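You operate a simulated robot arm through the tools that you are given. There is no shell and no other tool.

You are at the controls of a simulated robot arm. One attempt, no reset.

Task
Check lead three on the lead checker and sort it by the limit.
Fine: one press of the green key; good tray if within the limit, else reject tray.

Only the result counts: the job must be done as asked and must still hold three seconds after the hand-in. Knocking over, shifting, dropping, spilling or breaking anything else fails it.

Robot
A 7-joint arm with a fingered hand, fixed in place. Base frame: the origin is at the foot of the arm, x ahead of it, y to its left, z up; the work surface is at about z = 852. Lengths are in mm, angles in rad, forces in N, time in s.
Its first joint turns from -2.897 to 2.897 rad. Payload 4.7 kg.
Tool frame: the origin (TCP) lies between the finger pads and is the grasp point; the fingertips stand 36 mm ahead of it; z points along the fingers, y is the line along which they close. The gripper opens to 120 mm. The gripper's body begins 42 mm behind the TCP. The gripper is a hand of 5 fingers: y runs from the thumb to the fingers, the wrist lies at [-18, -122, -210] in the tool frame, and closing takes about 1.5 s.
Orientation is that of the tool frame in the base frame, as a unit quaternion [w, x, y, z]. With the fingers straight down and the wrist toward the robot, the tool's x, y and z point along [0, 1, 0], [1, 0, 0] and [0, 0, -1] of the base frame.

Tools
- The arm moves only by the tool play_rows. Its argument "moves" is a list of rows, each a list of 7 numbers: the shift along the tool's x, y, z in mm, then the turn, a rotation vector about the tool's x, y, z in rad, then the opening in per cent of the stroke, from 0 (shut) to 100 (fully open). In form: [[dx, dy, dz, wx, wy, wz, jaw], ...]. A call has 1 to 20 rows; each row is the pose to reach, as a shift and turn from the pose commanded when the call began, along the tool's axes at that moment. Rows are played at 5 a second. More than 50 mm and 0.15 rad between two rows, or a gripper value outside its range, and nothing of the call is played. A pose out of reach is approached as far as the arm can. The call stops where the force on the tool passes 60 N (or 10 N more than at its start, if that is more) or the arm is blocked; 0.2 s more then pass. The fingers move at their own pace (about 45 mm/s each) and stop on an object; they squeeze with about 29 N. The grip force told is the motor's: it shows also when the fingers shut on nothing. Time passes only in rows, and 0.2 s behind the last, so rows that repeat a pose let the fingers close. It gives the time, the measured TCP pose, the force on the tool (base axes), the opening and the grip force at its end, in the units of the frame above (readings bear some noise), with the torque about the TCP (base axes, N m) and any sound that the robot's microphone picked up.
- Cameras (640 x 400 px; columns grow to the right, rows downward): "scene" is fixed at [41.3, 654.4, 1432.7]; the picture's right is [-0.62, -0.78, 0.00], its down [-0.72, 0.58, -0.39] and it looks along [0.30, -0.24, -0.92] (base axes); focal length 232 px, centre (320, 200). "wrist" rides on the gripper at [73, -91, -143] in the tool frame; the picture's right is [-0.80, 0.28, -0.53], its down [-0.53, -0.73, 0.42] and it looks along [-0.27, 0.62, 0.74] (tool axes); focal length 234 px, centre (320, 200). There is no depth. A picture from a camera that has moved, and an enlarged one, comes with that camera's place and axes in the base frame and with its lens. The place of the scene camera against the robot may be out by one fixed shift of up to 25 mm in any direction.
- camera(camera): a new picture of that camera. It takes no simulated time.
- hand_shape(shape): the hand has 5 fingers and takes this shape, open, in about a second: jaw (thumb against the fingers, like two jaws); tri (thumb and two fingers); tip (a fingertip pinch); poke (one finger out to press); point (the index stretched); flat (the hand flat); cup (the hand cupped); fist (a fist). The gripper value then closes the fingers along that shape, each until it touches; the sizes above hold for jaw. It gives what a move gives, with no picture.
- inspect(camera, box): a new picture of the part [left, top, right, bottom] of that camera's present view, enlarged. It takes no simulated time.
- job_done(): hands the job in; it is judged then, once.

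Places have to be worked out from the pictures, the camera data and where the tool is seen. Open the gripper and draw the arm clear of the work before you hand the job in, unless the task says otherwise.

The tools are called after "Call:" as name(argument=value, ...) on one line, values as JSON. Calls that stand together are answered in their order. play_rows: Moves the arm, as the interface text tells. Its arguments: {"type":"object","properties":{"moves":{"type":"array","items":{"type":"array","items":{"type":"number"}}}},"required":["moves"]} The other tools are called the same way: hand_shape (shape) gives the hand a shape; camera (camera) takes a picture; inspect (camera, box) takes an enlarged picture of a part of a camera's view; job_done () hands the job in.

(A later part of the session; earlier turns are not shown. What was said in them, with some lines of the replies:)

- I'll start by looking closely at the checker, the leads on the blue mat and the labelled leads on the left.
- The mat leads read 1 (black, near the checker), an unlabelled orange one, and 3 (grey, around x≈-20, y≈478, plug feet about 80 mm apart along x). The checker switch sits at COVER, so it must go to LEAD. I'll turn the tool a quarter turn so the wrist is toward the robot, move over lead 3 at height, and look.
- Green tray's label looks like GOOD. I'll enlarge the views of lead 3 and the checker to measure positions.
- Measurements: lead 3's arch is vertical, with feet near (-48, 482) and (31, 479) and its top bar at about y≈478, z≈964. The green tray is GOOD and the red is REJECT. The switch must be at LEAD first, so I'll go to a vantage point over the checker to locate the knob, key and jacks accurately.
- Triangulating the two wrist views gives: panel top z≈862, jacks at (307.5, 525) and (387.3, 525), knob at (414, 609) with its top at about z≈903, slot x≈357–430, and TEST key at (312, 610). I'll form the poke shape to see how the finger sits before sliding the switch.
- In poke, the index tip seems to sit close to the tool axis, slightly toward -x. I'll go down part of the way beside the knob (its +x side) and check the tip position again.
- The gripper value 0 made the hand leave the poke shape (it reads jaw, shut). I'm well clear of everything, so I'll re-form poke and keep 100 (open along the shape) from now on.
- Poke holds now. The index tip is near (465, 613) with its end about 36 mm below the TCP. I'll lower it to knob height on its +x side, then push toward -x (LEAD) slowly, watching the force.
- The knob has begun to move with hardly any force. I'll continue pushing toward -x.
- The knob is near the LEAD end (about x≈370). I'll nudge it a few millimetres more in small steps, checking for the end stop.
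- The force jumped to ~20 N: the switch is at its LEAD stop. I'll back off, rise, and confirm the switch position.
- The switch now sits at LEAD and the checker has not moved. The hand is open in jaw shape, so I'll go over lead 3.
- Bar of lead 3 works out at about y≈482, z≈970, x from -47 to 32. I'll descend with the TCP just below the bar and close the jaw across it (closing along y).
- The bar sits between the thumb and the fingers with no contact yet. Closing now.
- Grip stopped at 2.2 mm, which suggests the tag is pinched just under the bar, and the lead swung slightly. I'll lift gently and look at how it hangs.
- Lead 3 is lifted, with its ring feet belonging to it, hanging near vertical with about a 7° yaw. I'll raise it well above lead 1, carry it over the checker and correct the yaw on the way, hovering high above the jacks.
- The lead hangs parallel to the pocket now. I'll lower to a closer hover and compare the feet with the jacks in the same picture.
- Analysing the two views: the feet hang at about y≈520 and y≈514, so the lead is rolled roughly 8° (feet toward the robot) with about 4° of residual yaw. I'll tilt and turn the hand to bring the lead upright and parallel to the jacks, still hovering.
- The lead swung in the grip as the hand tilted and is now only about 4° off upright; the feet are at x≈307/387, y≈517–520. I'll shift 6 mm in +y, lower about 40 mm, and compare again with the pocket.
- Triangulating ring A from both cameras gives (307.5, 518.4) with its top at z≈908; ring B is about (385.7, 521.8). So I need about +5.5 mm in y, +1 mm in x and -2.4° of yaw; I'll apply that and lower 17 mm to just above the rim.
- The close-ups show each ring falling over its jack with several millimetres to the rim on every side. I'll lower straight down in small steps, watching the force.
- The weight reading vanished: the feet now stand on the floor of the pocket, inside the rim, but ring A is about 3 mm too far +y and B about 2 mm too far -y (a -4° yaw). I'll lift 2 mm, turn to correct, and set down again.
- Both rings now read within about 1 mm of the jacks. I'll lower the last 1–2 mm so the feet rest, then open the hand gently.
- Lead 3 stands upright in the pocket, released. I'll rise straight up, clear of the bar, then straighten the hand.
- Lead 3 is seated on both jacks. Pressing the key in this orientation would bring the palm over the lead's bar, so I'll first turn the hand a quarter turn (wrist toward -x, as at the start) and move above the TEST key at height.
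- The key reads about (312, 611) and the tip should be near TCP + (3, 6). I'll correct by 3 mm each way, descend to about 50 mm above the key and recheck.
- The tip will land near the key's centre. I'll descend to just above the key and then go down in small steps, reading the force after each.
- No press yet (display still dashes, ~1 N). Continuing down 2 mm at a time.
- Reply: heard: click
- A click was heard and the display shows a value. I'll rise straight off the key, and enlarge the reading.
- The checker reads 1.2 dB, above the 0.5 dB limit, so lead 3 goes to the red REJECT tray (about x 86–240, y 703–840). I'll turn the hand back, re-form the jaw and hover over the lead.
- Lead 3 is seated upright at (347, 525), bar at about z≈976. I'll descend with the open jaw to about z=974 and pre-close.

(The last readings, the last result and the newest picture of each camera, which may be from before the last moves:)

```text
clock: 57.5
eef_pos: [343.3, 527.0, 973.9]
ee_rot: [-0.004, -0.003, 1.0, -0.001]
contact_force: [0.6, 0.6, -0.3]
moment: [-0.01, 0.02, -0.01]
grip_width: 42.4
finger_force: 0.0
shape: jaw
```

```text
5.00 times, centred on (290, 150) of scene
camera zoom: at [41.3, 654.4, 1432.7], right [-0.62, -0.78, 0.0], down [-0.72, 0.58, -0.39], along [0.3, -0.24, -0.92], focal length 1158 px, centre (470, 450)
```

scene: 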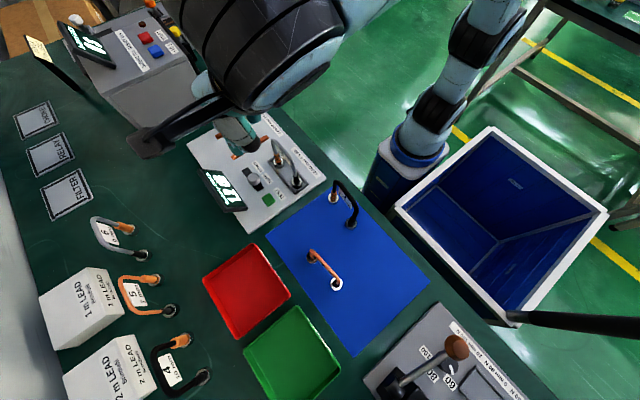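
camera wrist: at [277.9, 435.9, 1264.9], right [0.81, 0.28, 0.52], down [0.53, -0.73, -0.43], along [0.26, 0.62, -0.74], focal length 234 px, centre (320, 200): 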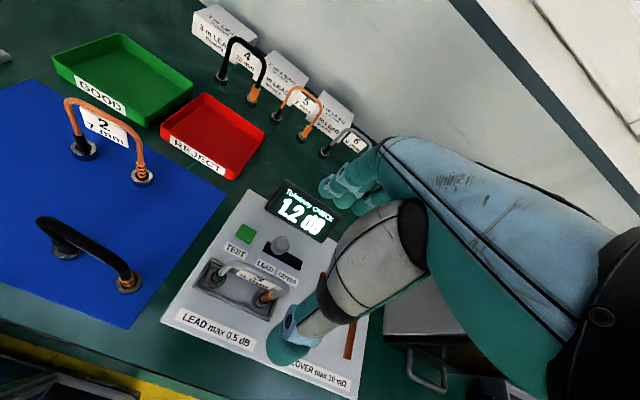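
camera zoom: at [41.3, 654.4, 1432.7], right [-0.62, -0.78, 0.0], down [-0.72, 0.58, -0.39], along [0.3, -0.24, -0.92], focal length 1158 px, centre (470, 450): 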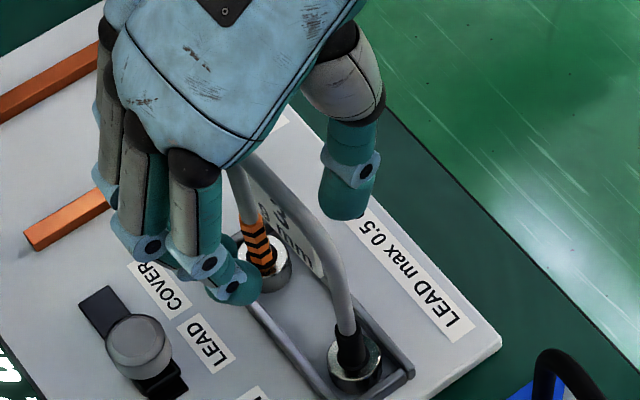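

The bar and tag lie between the thumb and fingers. Closing the grip now.

Call:
play_rows(moves=[[0, 0, 0, 0, 0, 0, 25], [0, 0, 0, 0, 0, 0, 15], [0, 0, 0, 0, 0, 0, 8], [0, 0, 0, 0, 0, 0, 0], [0, 0, 0, 0, 0, 0, 0], [0, 0, 0, 0, 0, 0, 0], [0, 0, 0, 0, 0, 0, 0]])

Call:
inspect(camera="wrist", box=[180, 160, 400, 340])

Call:
inspect(camera="scene", box=[250, 110, 330, 190])

```text
clock: 59.1
eef_pos: [344.1, 527.0, 974.7]
ee_rot: [-0.004, -0.002, 1.0, -0.001]
contact_force: [0.0, 0.1, -1.8]
moment: [-0.01, 0.0, 0.09]
grip_width: 1.6
finger_force: 29.3
shape: jaw
```

```text
2.22 times, centred on (290, 250) of wrist
camera zoom: at [273.6, 436.1, 1117.7], right [0.81, 0.28, 0.52], down [0.53, -0.73, -0.43], along [0.26, 0.62, -0.74], focal length 520 px, centre (387, 89)
```

zoom: 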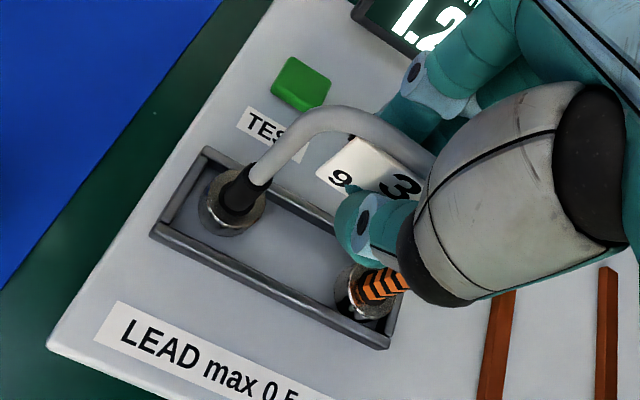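

```text
5.00 times, centred on (290, 150) of scene
camera zoom: at [41.3, 654.4, 1432.7], right [-0.62, -0.78, 0.0], down [-0.72, 0.58, -0.39], along [0.3, -0.24, -0.92], focal length 1158 px, centre (470, 450)
```

zoom: 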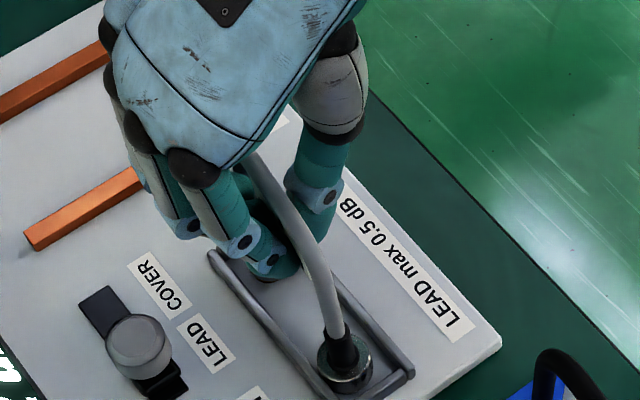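

Lead 3 is held again (weight shows on the tool). Lifting straight up out of the pocket and checking.

Call:
play_rows(moves=[[0, 0, -5, 0, 0, 0, 0], [0, 0, -15, 0, 0, 0, 0], [0, 0, -30, 0, 0, 0, 0], [0, 0, -60, 0, 0, 0, 0], [0, 0, -100, 0, 0, 0, 0], [0, 0, -140, 0, 0, 0, 0], [0, 0, -176, 0, 0, 0, 0], [0, 0, -176, 0, 0, 0, 0]])

Call:
camera(camera="wrist")

Call:
camera(camera="scene")

```text
clock: 60.9
eef_pos: [347.7, 524.2, 1151.9]
ee_rot: [-0.004, -0.003, 1.0, -0.001]
contact_force: [-0.8, 0.2, -1.6]
moment: [-0.01, -0.01, -0.01]
grip_width: 1.7
finger_force: 29.7
shape: jaw
```

```text
taken
camera wrist: at [277.2, 434.4, 1294.7], right [0.81, 0.28, 0.52], down [0.53, -0.73, -0.43], along [0.26, 0.62, -0.74], focal length 234 px, centre (320, 200)
```

wrist: 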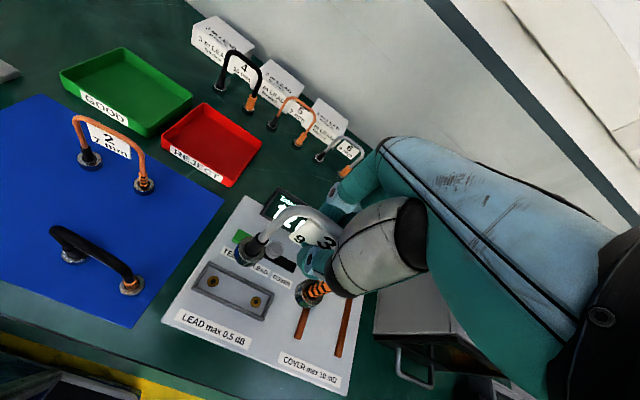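

```text
taken
```

scene: 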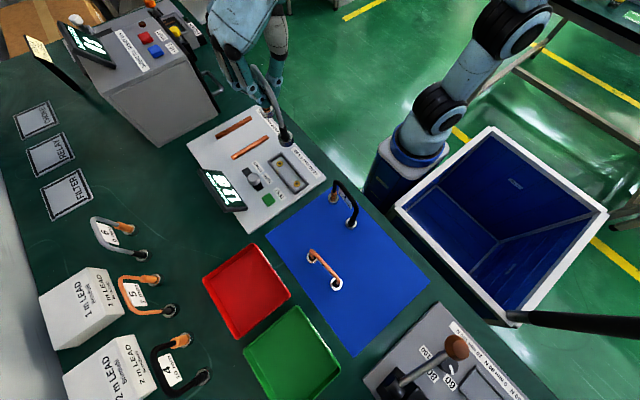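

Carrying the lead at height to above the REJECT tray, centre about (161, 768).

Call:
play_rows(moves=[[20, 28, 0, 0, 0, 0, 0], [43, 59, 0, 0, 0, 0, 0], [67, 91, 0, 0, 0, 0, 0], [91, 124, 0, 0, 0, 0, 0], [115, 157, 0, 0, 0, 0, 0], [139, 190, 0, 0, 0, 0, 0], [163, 222, 0, 0, 0, 0, 0], [180, 246, 0, 0, 0, 0, 0], [186, 254, 0, 0, 0, 0, 0], [186, 254, 0, 0, 0, 0, 0], [186, 254, 0, 0, 0, 0, 0]])

Call:
camera(camera="wrist")

Call:
camera(camera="scene")

```text
clock: 63.3
eef_pos: [162.7, 776.5, 1151.7]
ee_rot: [-0.004, -0.002, 1.0, 0.0]
contact_force: [0.2, 1.3, -1.1]
moment: [0.0, 0.03, -0.02]
grip_width: 1.9
finger_force: 28.8
shape: jaw
```

```text
taken
camera wrist: at [92.1, 685.2, 1294.4], right [0.81, 0.28, 0.52], down [0.53, -0.73, -0.43], along [0.26, 0.62, -0.74], focal length 234 px, centre (320, 200)
```

wrist: 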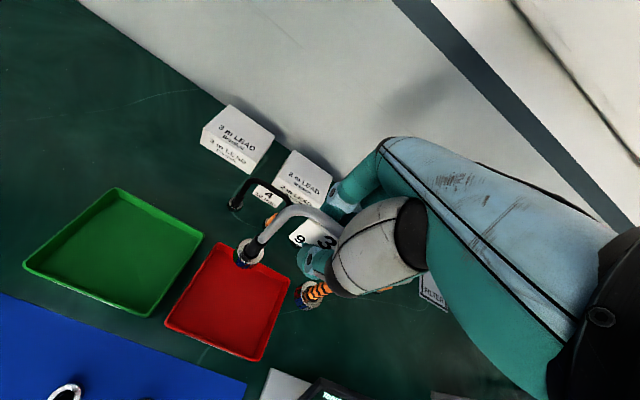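

```text
taken
```

scene: 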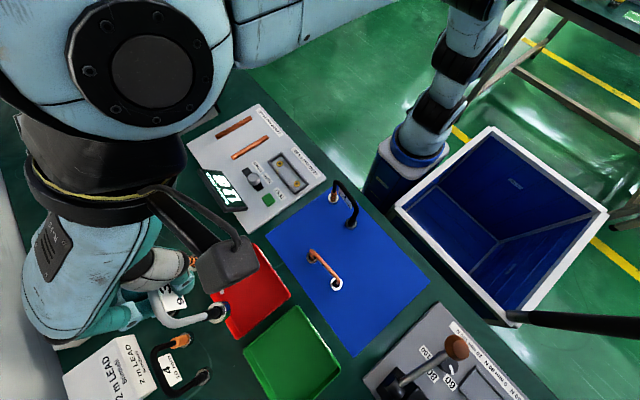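

The tray spans about x 95–241, y 699–836; the lead's feet are now at about (122, 776) and (201, 760). I'll shift 7 mm in +x to centre it and lower most of the way.

Call:
play_rows(moves=[[-7, 0, 20, 0, 0, 0, 0], [-7, 0, 55, 0, 0, 0, 0], [-7, 0, 90, 0, 0, 0, 0], [-7, 0, 125, 0, 0, 0, 0], [-7, 0, 155, 0, 0, 0, 0], [-7, 0, 164, 0, 0, 0, 0], [-7, 0, 164, 0, 0, 0, 0], [-7, 0, 164, 0, 0, 0, 0]])

Call:
inspect(camera="wrist", box=[150, 180, 390, 360])

Call:
inspect(camera="scene", box=[130, 200, 310, 360])

```text
clock: 65.1
eef_pos: [166.4, 777.8, 986.9]
ee_rot: [-0.003, -0.003, 1.0, -0.001]
contact_force: [0.3, -0.1, -0.9]
moment: [0.03, 0.01, 0.0]
grip_width: 1.5
finger_force: 28.8
shape: jaw
```

```text
2.22 times, centred on (270, 270) of wrist
camera zoom: at [96.6, 687.1, 1129.8], right [0.81, 0.28, 0.52], down [0.53, -0.73, -0.43], along [0.26, 0.62, -0.74], focal length 520 px, centre (431, 44)
```

zoom: 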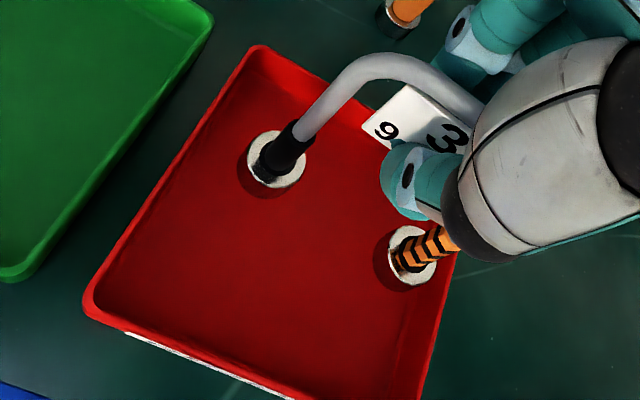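

```text
2.50 times, centred on (220, 280) of scene
camera zoom: at [41.3, 654.4, 1432.7], right [-0.62, -0.78, 0.0], down [-0.72, 0.58, -0.39], along [0.3, -0.24, -0.92], focal length 579 px, centre (570, 0)
```

zoom: 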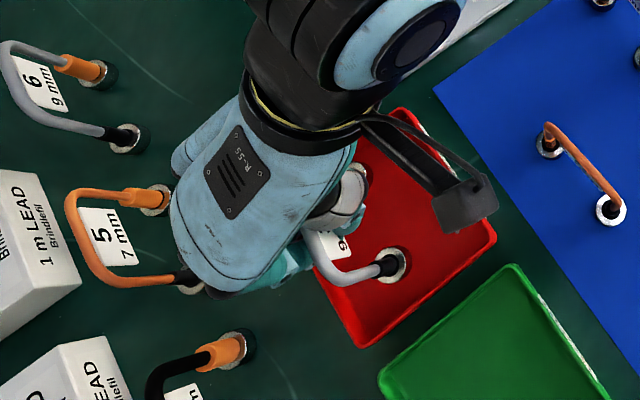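

Both feet are well inside the tray walls. Lowering gently until the floor takes the weight.

Call:
play_rows(moves=[[0, 0, 5, 0, 0, 0, 0], [0, 0, 10, 0, 0, 0, 0], [0, 0, 14, 0, 0, 0, 0], [0, 0, 14, 0, 0, 0, 0]])

Call:
inspect(camera="wrist", box=[200, 210, 330, 310])

```text
clock: 66.1
eef_pos: [167.3, 778.6, 973.3]
ee_rot: [-0.004, -0.003, 1.0, -0.001]
contact_force: [-0.2, -0.1, -0.9]
moment: [0.01, 0.0, -0.04]
grip_width: 1.9
finger_force: 28.9
shape: jaw
```

```text
4.00 times, centred on (265, 260) of wrist
camera zoom: at [95.9, 686.9, 1116.5], right [0.81, 0.28, 0.52], down [0.53, -0.73, -0.43], along [0.26, 0.62, -0.74], focal length 937 px, centre (540, -40)
```

zoom: 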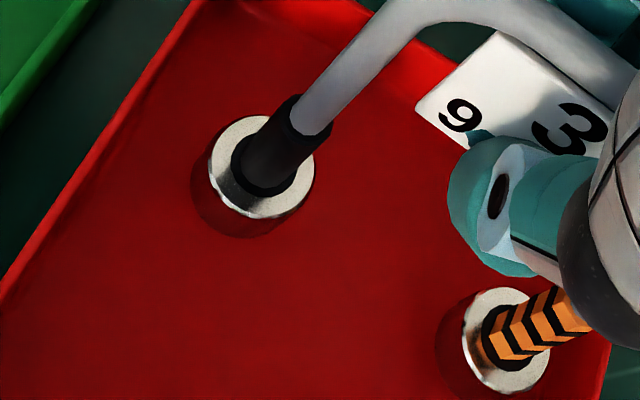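

Call:
play_rows(moves=[[0, 0, 2, 0, 0, 0, 0], [0, 0, 4, 0, 0, 0, 0], [0, 0, 4, 0, 0, 0, 0]])

Call:
inspect(camera="wrist", box=[200, 210, 330, 310])

```text
clock: 66.9
eef_pos: [165.3, 778.1, 968.6]
ee_rot: [-0.003, -0.003, 1.0, -0.001]
contact_force: [0.2, 0.3, -2.2]
moment: [-0.01, 0.03, 0.02]
grip_width: 1.9
finger_force: 29.7
shape: jaw
```

```text
4.00 times, centred on (265, 260) of wrist
camera zoom: at [95.6, 686.9, 1112.2], right [0.81, 0.28, 0.52], down [0.53, -0.73, -0.43], along [0.26, 0.62, -0.74], focal length 937 px, centre (540, -40)
```

zoom: 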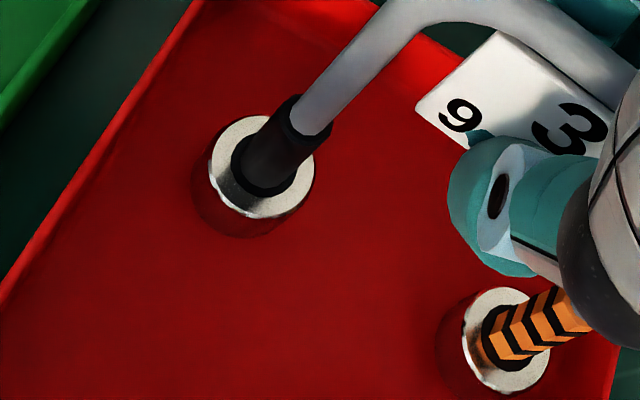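

Call:
play_rows(moves=[[0, 0, 2, 0, 0, 0, 0], [0, 0, 4, 0, 0, 0, 0], [0, 0, 4, 0, 0, 0, 0]])

Call:
inspect(camera="wrist", box=[200, 210, 330, 310])

```text
clock: 67.7
eef_pos: [165.9, 777.2, 964.9]
ee_rot: [-0.004, -0.002, 1.0, -0.001]
contact_force: [0.6, -0.3, -1.6]
moment: [-0.02, -0.02, -0.02]
grip_width: 1.9
finger_force: 29.1
shape: jaw
```

```text
4.00 times, centred on (265, 260) of wrist
camera zoom: at [95.0, 687.4, 1108.2], right [0.81, 0.28, 0.52], down [0.53, -0.73, -0.43], along [0.26, 0.62, -0.74], focal length 937 px, centre (540, -40)
```

zoom: 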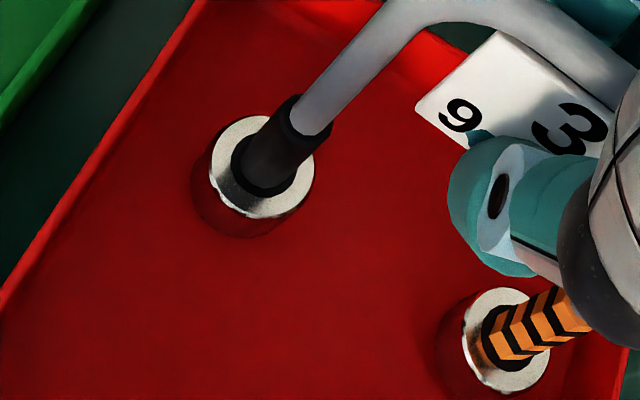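

Call:
play_rows(moves=[[0, 0, 2, 0, 0, 0, 0], [0, 0, 4, 0, 0, 0, 0], [0, 0, 4, 0, 0, 0, 0]])

Call:
inspect(camera="wrist", box=[200, 210, 330, 310])

Call:
inspect(camera="scene", box=[210, 240, 300, 310])

```text
clock: 68.5
eef_pos: [164.9, 778.2, 961.7]
ee_rot: [-0.004, -0.003, 1.0, 0.0]
contact_force: [0.8, -1.2, 1.5]
moment: [0.02, -0.02, 0.01]
grip_width: 1.9
finger_force: 28.8
shape: jaw
```

```text
4.00 times, centred on (265, 260) of wrist
camera zoom: at [94.6, 687.3, 1104.5], right [0.81, 0.28, 0.52], down [0.53, -0.73, -0.43], along [0.26, 0.62, -0.74], focal length 937 px, centre (540, -40)
```

zoom: 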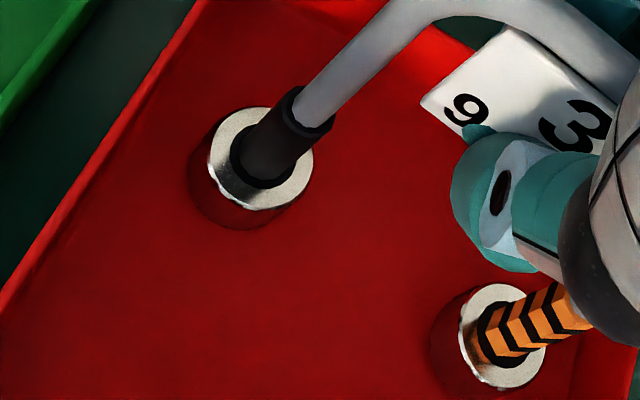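

```text
5.71 times, centred on (255, 275) of scene
camera zoom: at [41.3, 654.4, 1432.7], right [-0.62, -0.78, 0.0], down [-0.72, 0.58, -0.39], along [0.3, -0.24, -0.92], focal length 1323 px, centre (691, -229)
```

zoom: 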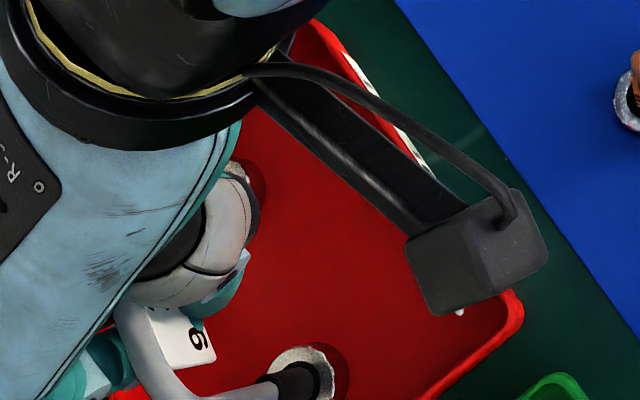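

The rings shifted slightly in the view and the weight is off the tool: the feet stand on the tray floor. One more millimetre, then open gently.

Call:
play_rows(moves=[[0, 0, 1, 0, 0, 0, 0], [0, 0, 1, 0, 0, 0, 0], [0, 0, 1, 0, 0, 0, 4], [0, 0, 1, 0, 0, 0, 8], [0, 0, 1, 0, 0, 0, 14], [0, 0, 1, 0, 0, 0, 22], [0, 0, 1, 0, 0, 0, 32], [0, 0, 1, 0, 0, 0, 45], [0, 0, 1, 0, 0, 0, 60], [0, 0, 1, 0, 0, 0, 60], [0, 0, 1, 0, 0, 0, 60]])

Call:
inspect(camera="wrist", box=[150, 180, 390, 360])

Call:
inspect(camera="scene", box=[130, 200, 310, 360])

```text
clock: 70.9
eef_pos: [165.9, 778.0, 961.0]
ee_rot: [-0.003, -0.003, 1.0, -0.002]
contact_force: [0.0, 0.0, 0.6]
moment: [0.0, 0.0, -0.05]
grip_width: 71.5
finger_force: 0.2
shape: jaw
```

```text
2.22 times, centred on (270, 270) of wrist
camera zoom: at [95.2, 687.0, 1103.3], right [0.81, 0.28, 0.52], down [0.53, -0.73, -0.43], along [0.26, 0.62, -0.74], focal length 520 px, centre (431, 44)
```

zoom: 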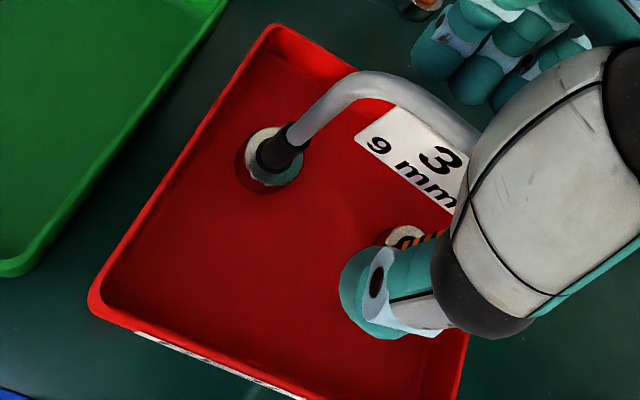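

```text
2.50 times, centred on (220, 280) of scene
camera zoom: at [41.3, 654.4, 1432.7], right [-0.62, -0.78, 0.0], down [-0.72, 0.58, -0.39], along [0.3, -0.24, -0.92], focal length 579 px, centre (570, 0)
```

zoom: 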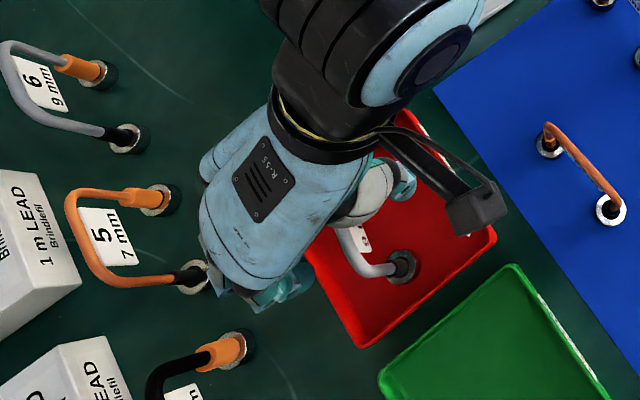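

Lead 3 stands upright, free, in the REJECT tray. I'll rise straight up and draw the arm back clear.

Call:
play_rows(moves=[[0, 0, -15, 0, 0, 0, 65], [0, 0, -45, 0, 0, 0, 70], [0, 0, -85, 0, 0, 0, 70], [0, 0, -125, 0, 0, 0, 70], [0, 0, -165, 0, 0, 0, 100], [0, 0, -190, 0, 0, 0, 100], [0, -40, -190, 0, 0, 0, 100], [0, -85, -190, 0, 0, 0, 100], [0, -130, -190, 0, 0, 0, 100], [0, -175, -190, 0, 0, 0, 100], [0, -220, -190, 0, 0, 0, 100], [0, -260, -190, 0, 0, 0, 100], [0, -260, -190, 0, 0, 0, 100], [0, -260, -190, 0, 0, 0, 100]])

Call:
camera(camera="scene")

Call:
inspect(camera="scene", box=[180, 220, 350, 380])

Call:
camera(camera="wrist")

```text
clock: 73.9
eef_pos: [165.7, 517.6, 1149.1]
ee_rot: [-0.004, -0.002, 1.0, 0.0]
contact_force: [-0.4, 0.8, -0.2]
moment: [0.01, 0.0, -0.01]
grip_width: 119.7
finger_force: 0.1
shape: jaw
```

```text
taken
```

scene: 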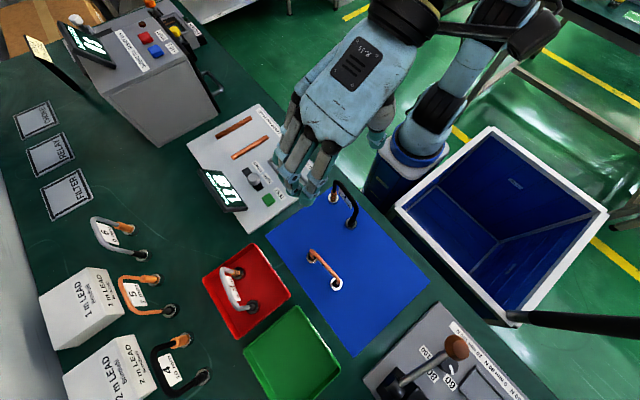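

```text
2.50 times, centred on (265, 300) of scene
camera zoom: at [41.3, 654.4, 1432.7], right [-0.62, -0.78, 0.0], down [-0.72, 0.58, -0.39], along [0.3, -0.24, -0.92], focal length 579 px, centre (458, -50)
```

zoom: 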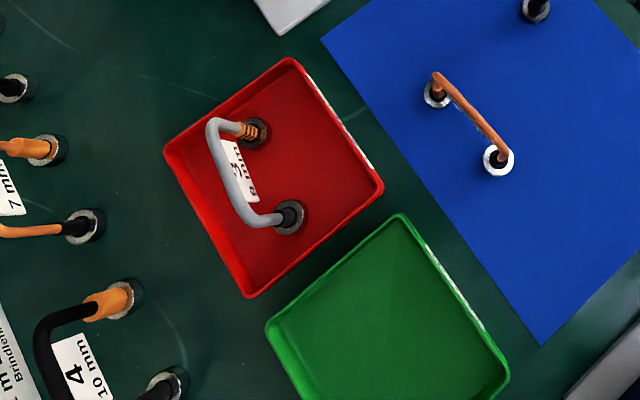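

```text
taken
camera wrist: at [95.5, 426.8, 1292.1], right [0.81, 0.28, 0.52], down [0.53, -0.73, -0.43], along [0.26, 0.62, -0.74], focal length 234 px, centre (320, 200)
```

wrist: 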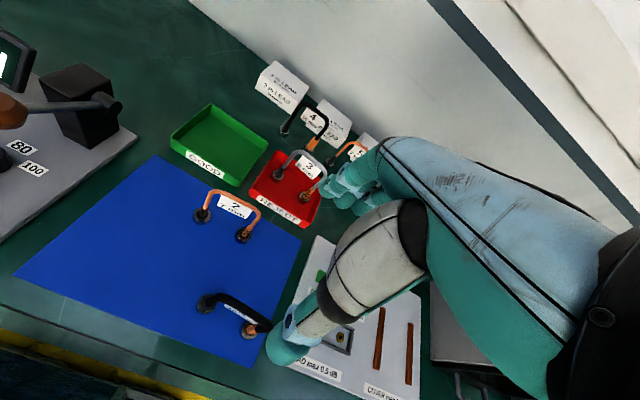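

Lead 3 stands inside the red REJECT tray, everything else is where it was, and the hand is open, high and clear. The one press read 1.2 dB against a 0.5 dB limit, so I'm handing in.

Call:
job_done()

```text
The job is handed in.
```

Lead three failed the check and is now in the red REJECT tray. The checker read 1.2 dB against its limit of 0.5 dB.

- **Test:** I moved the checker's switch from COVER to LEAD, set the lead on both jacks and pressed the green key once. I left the switch at LEAD.
- **Sorting:** The lead was standing upright in the tray when I handed in. In the last pictures nothing else had moved.
- **Arm:** I opened the hand and drew it clear before handing in.
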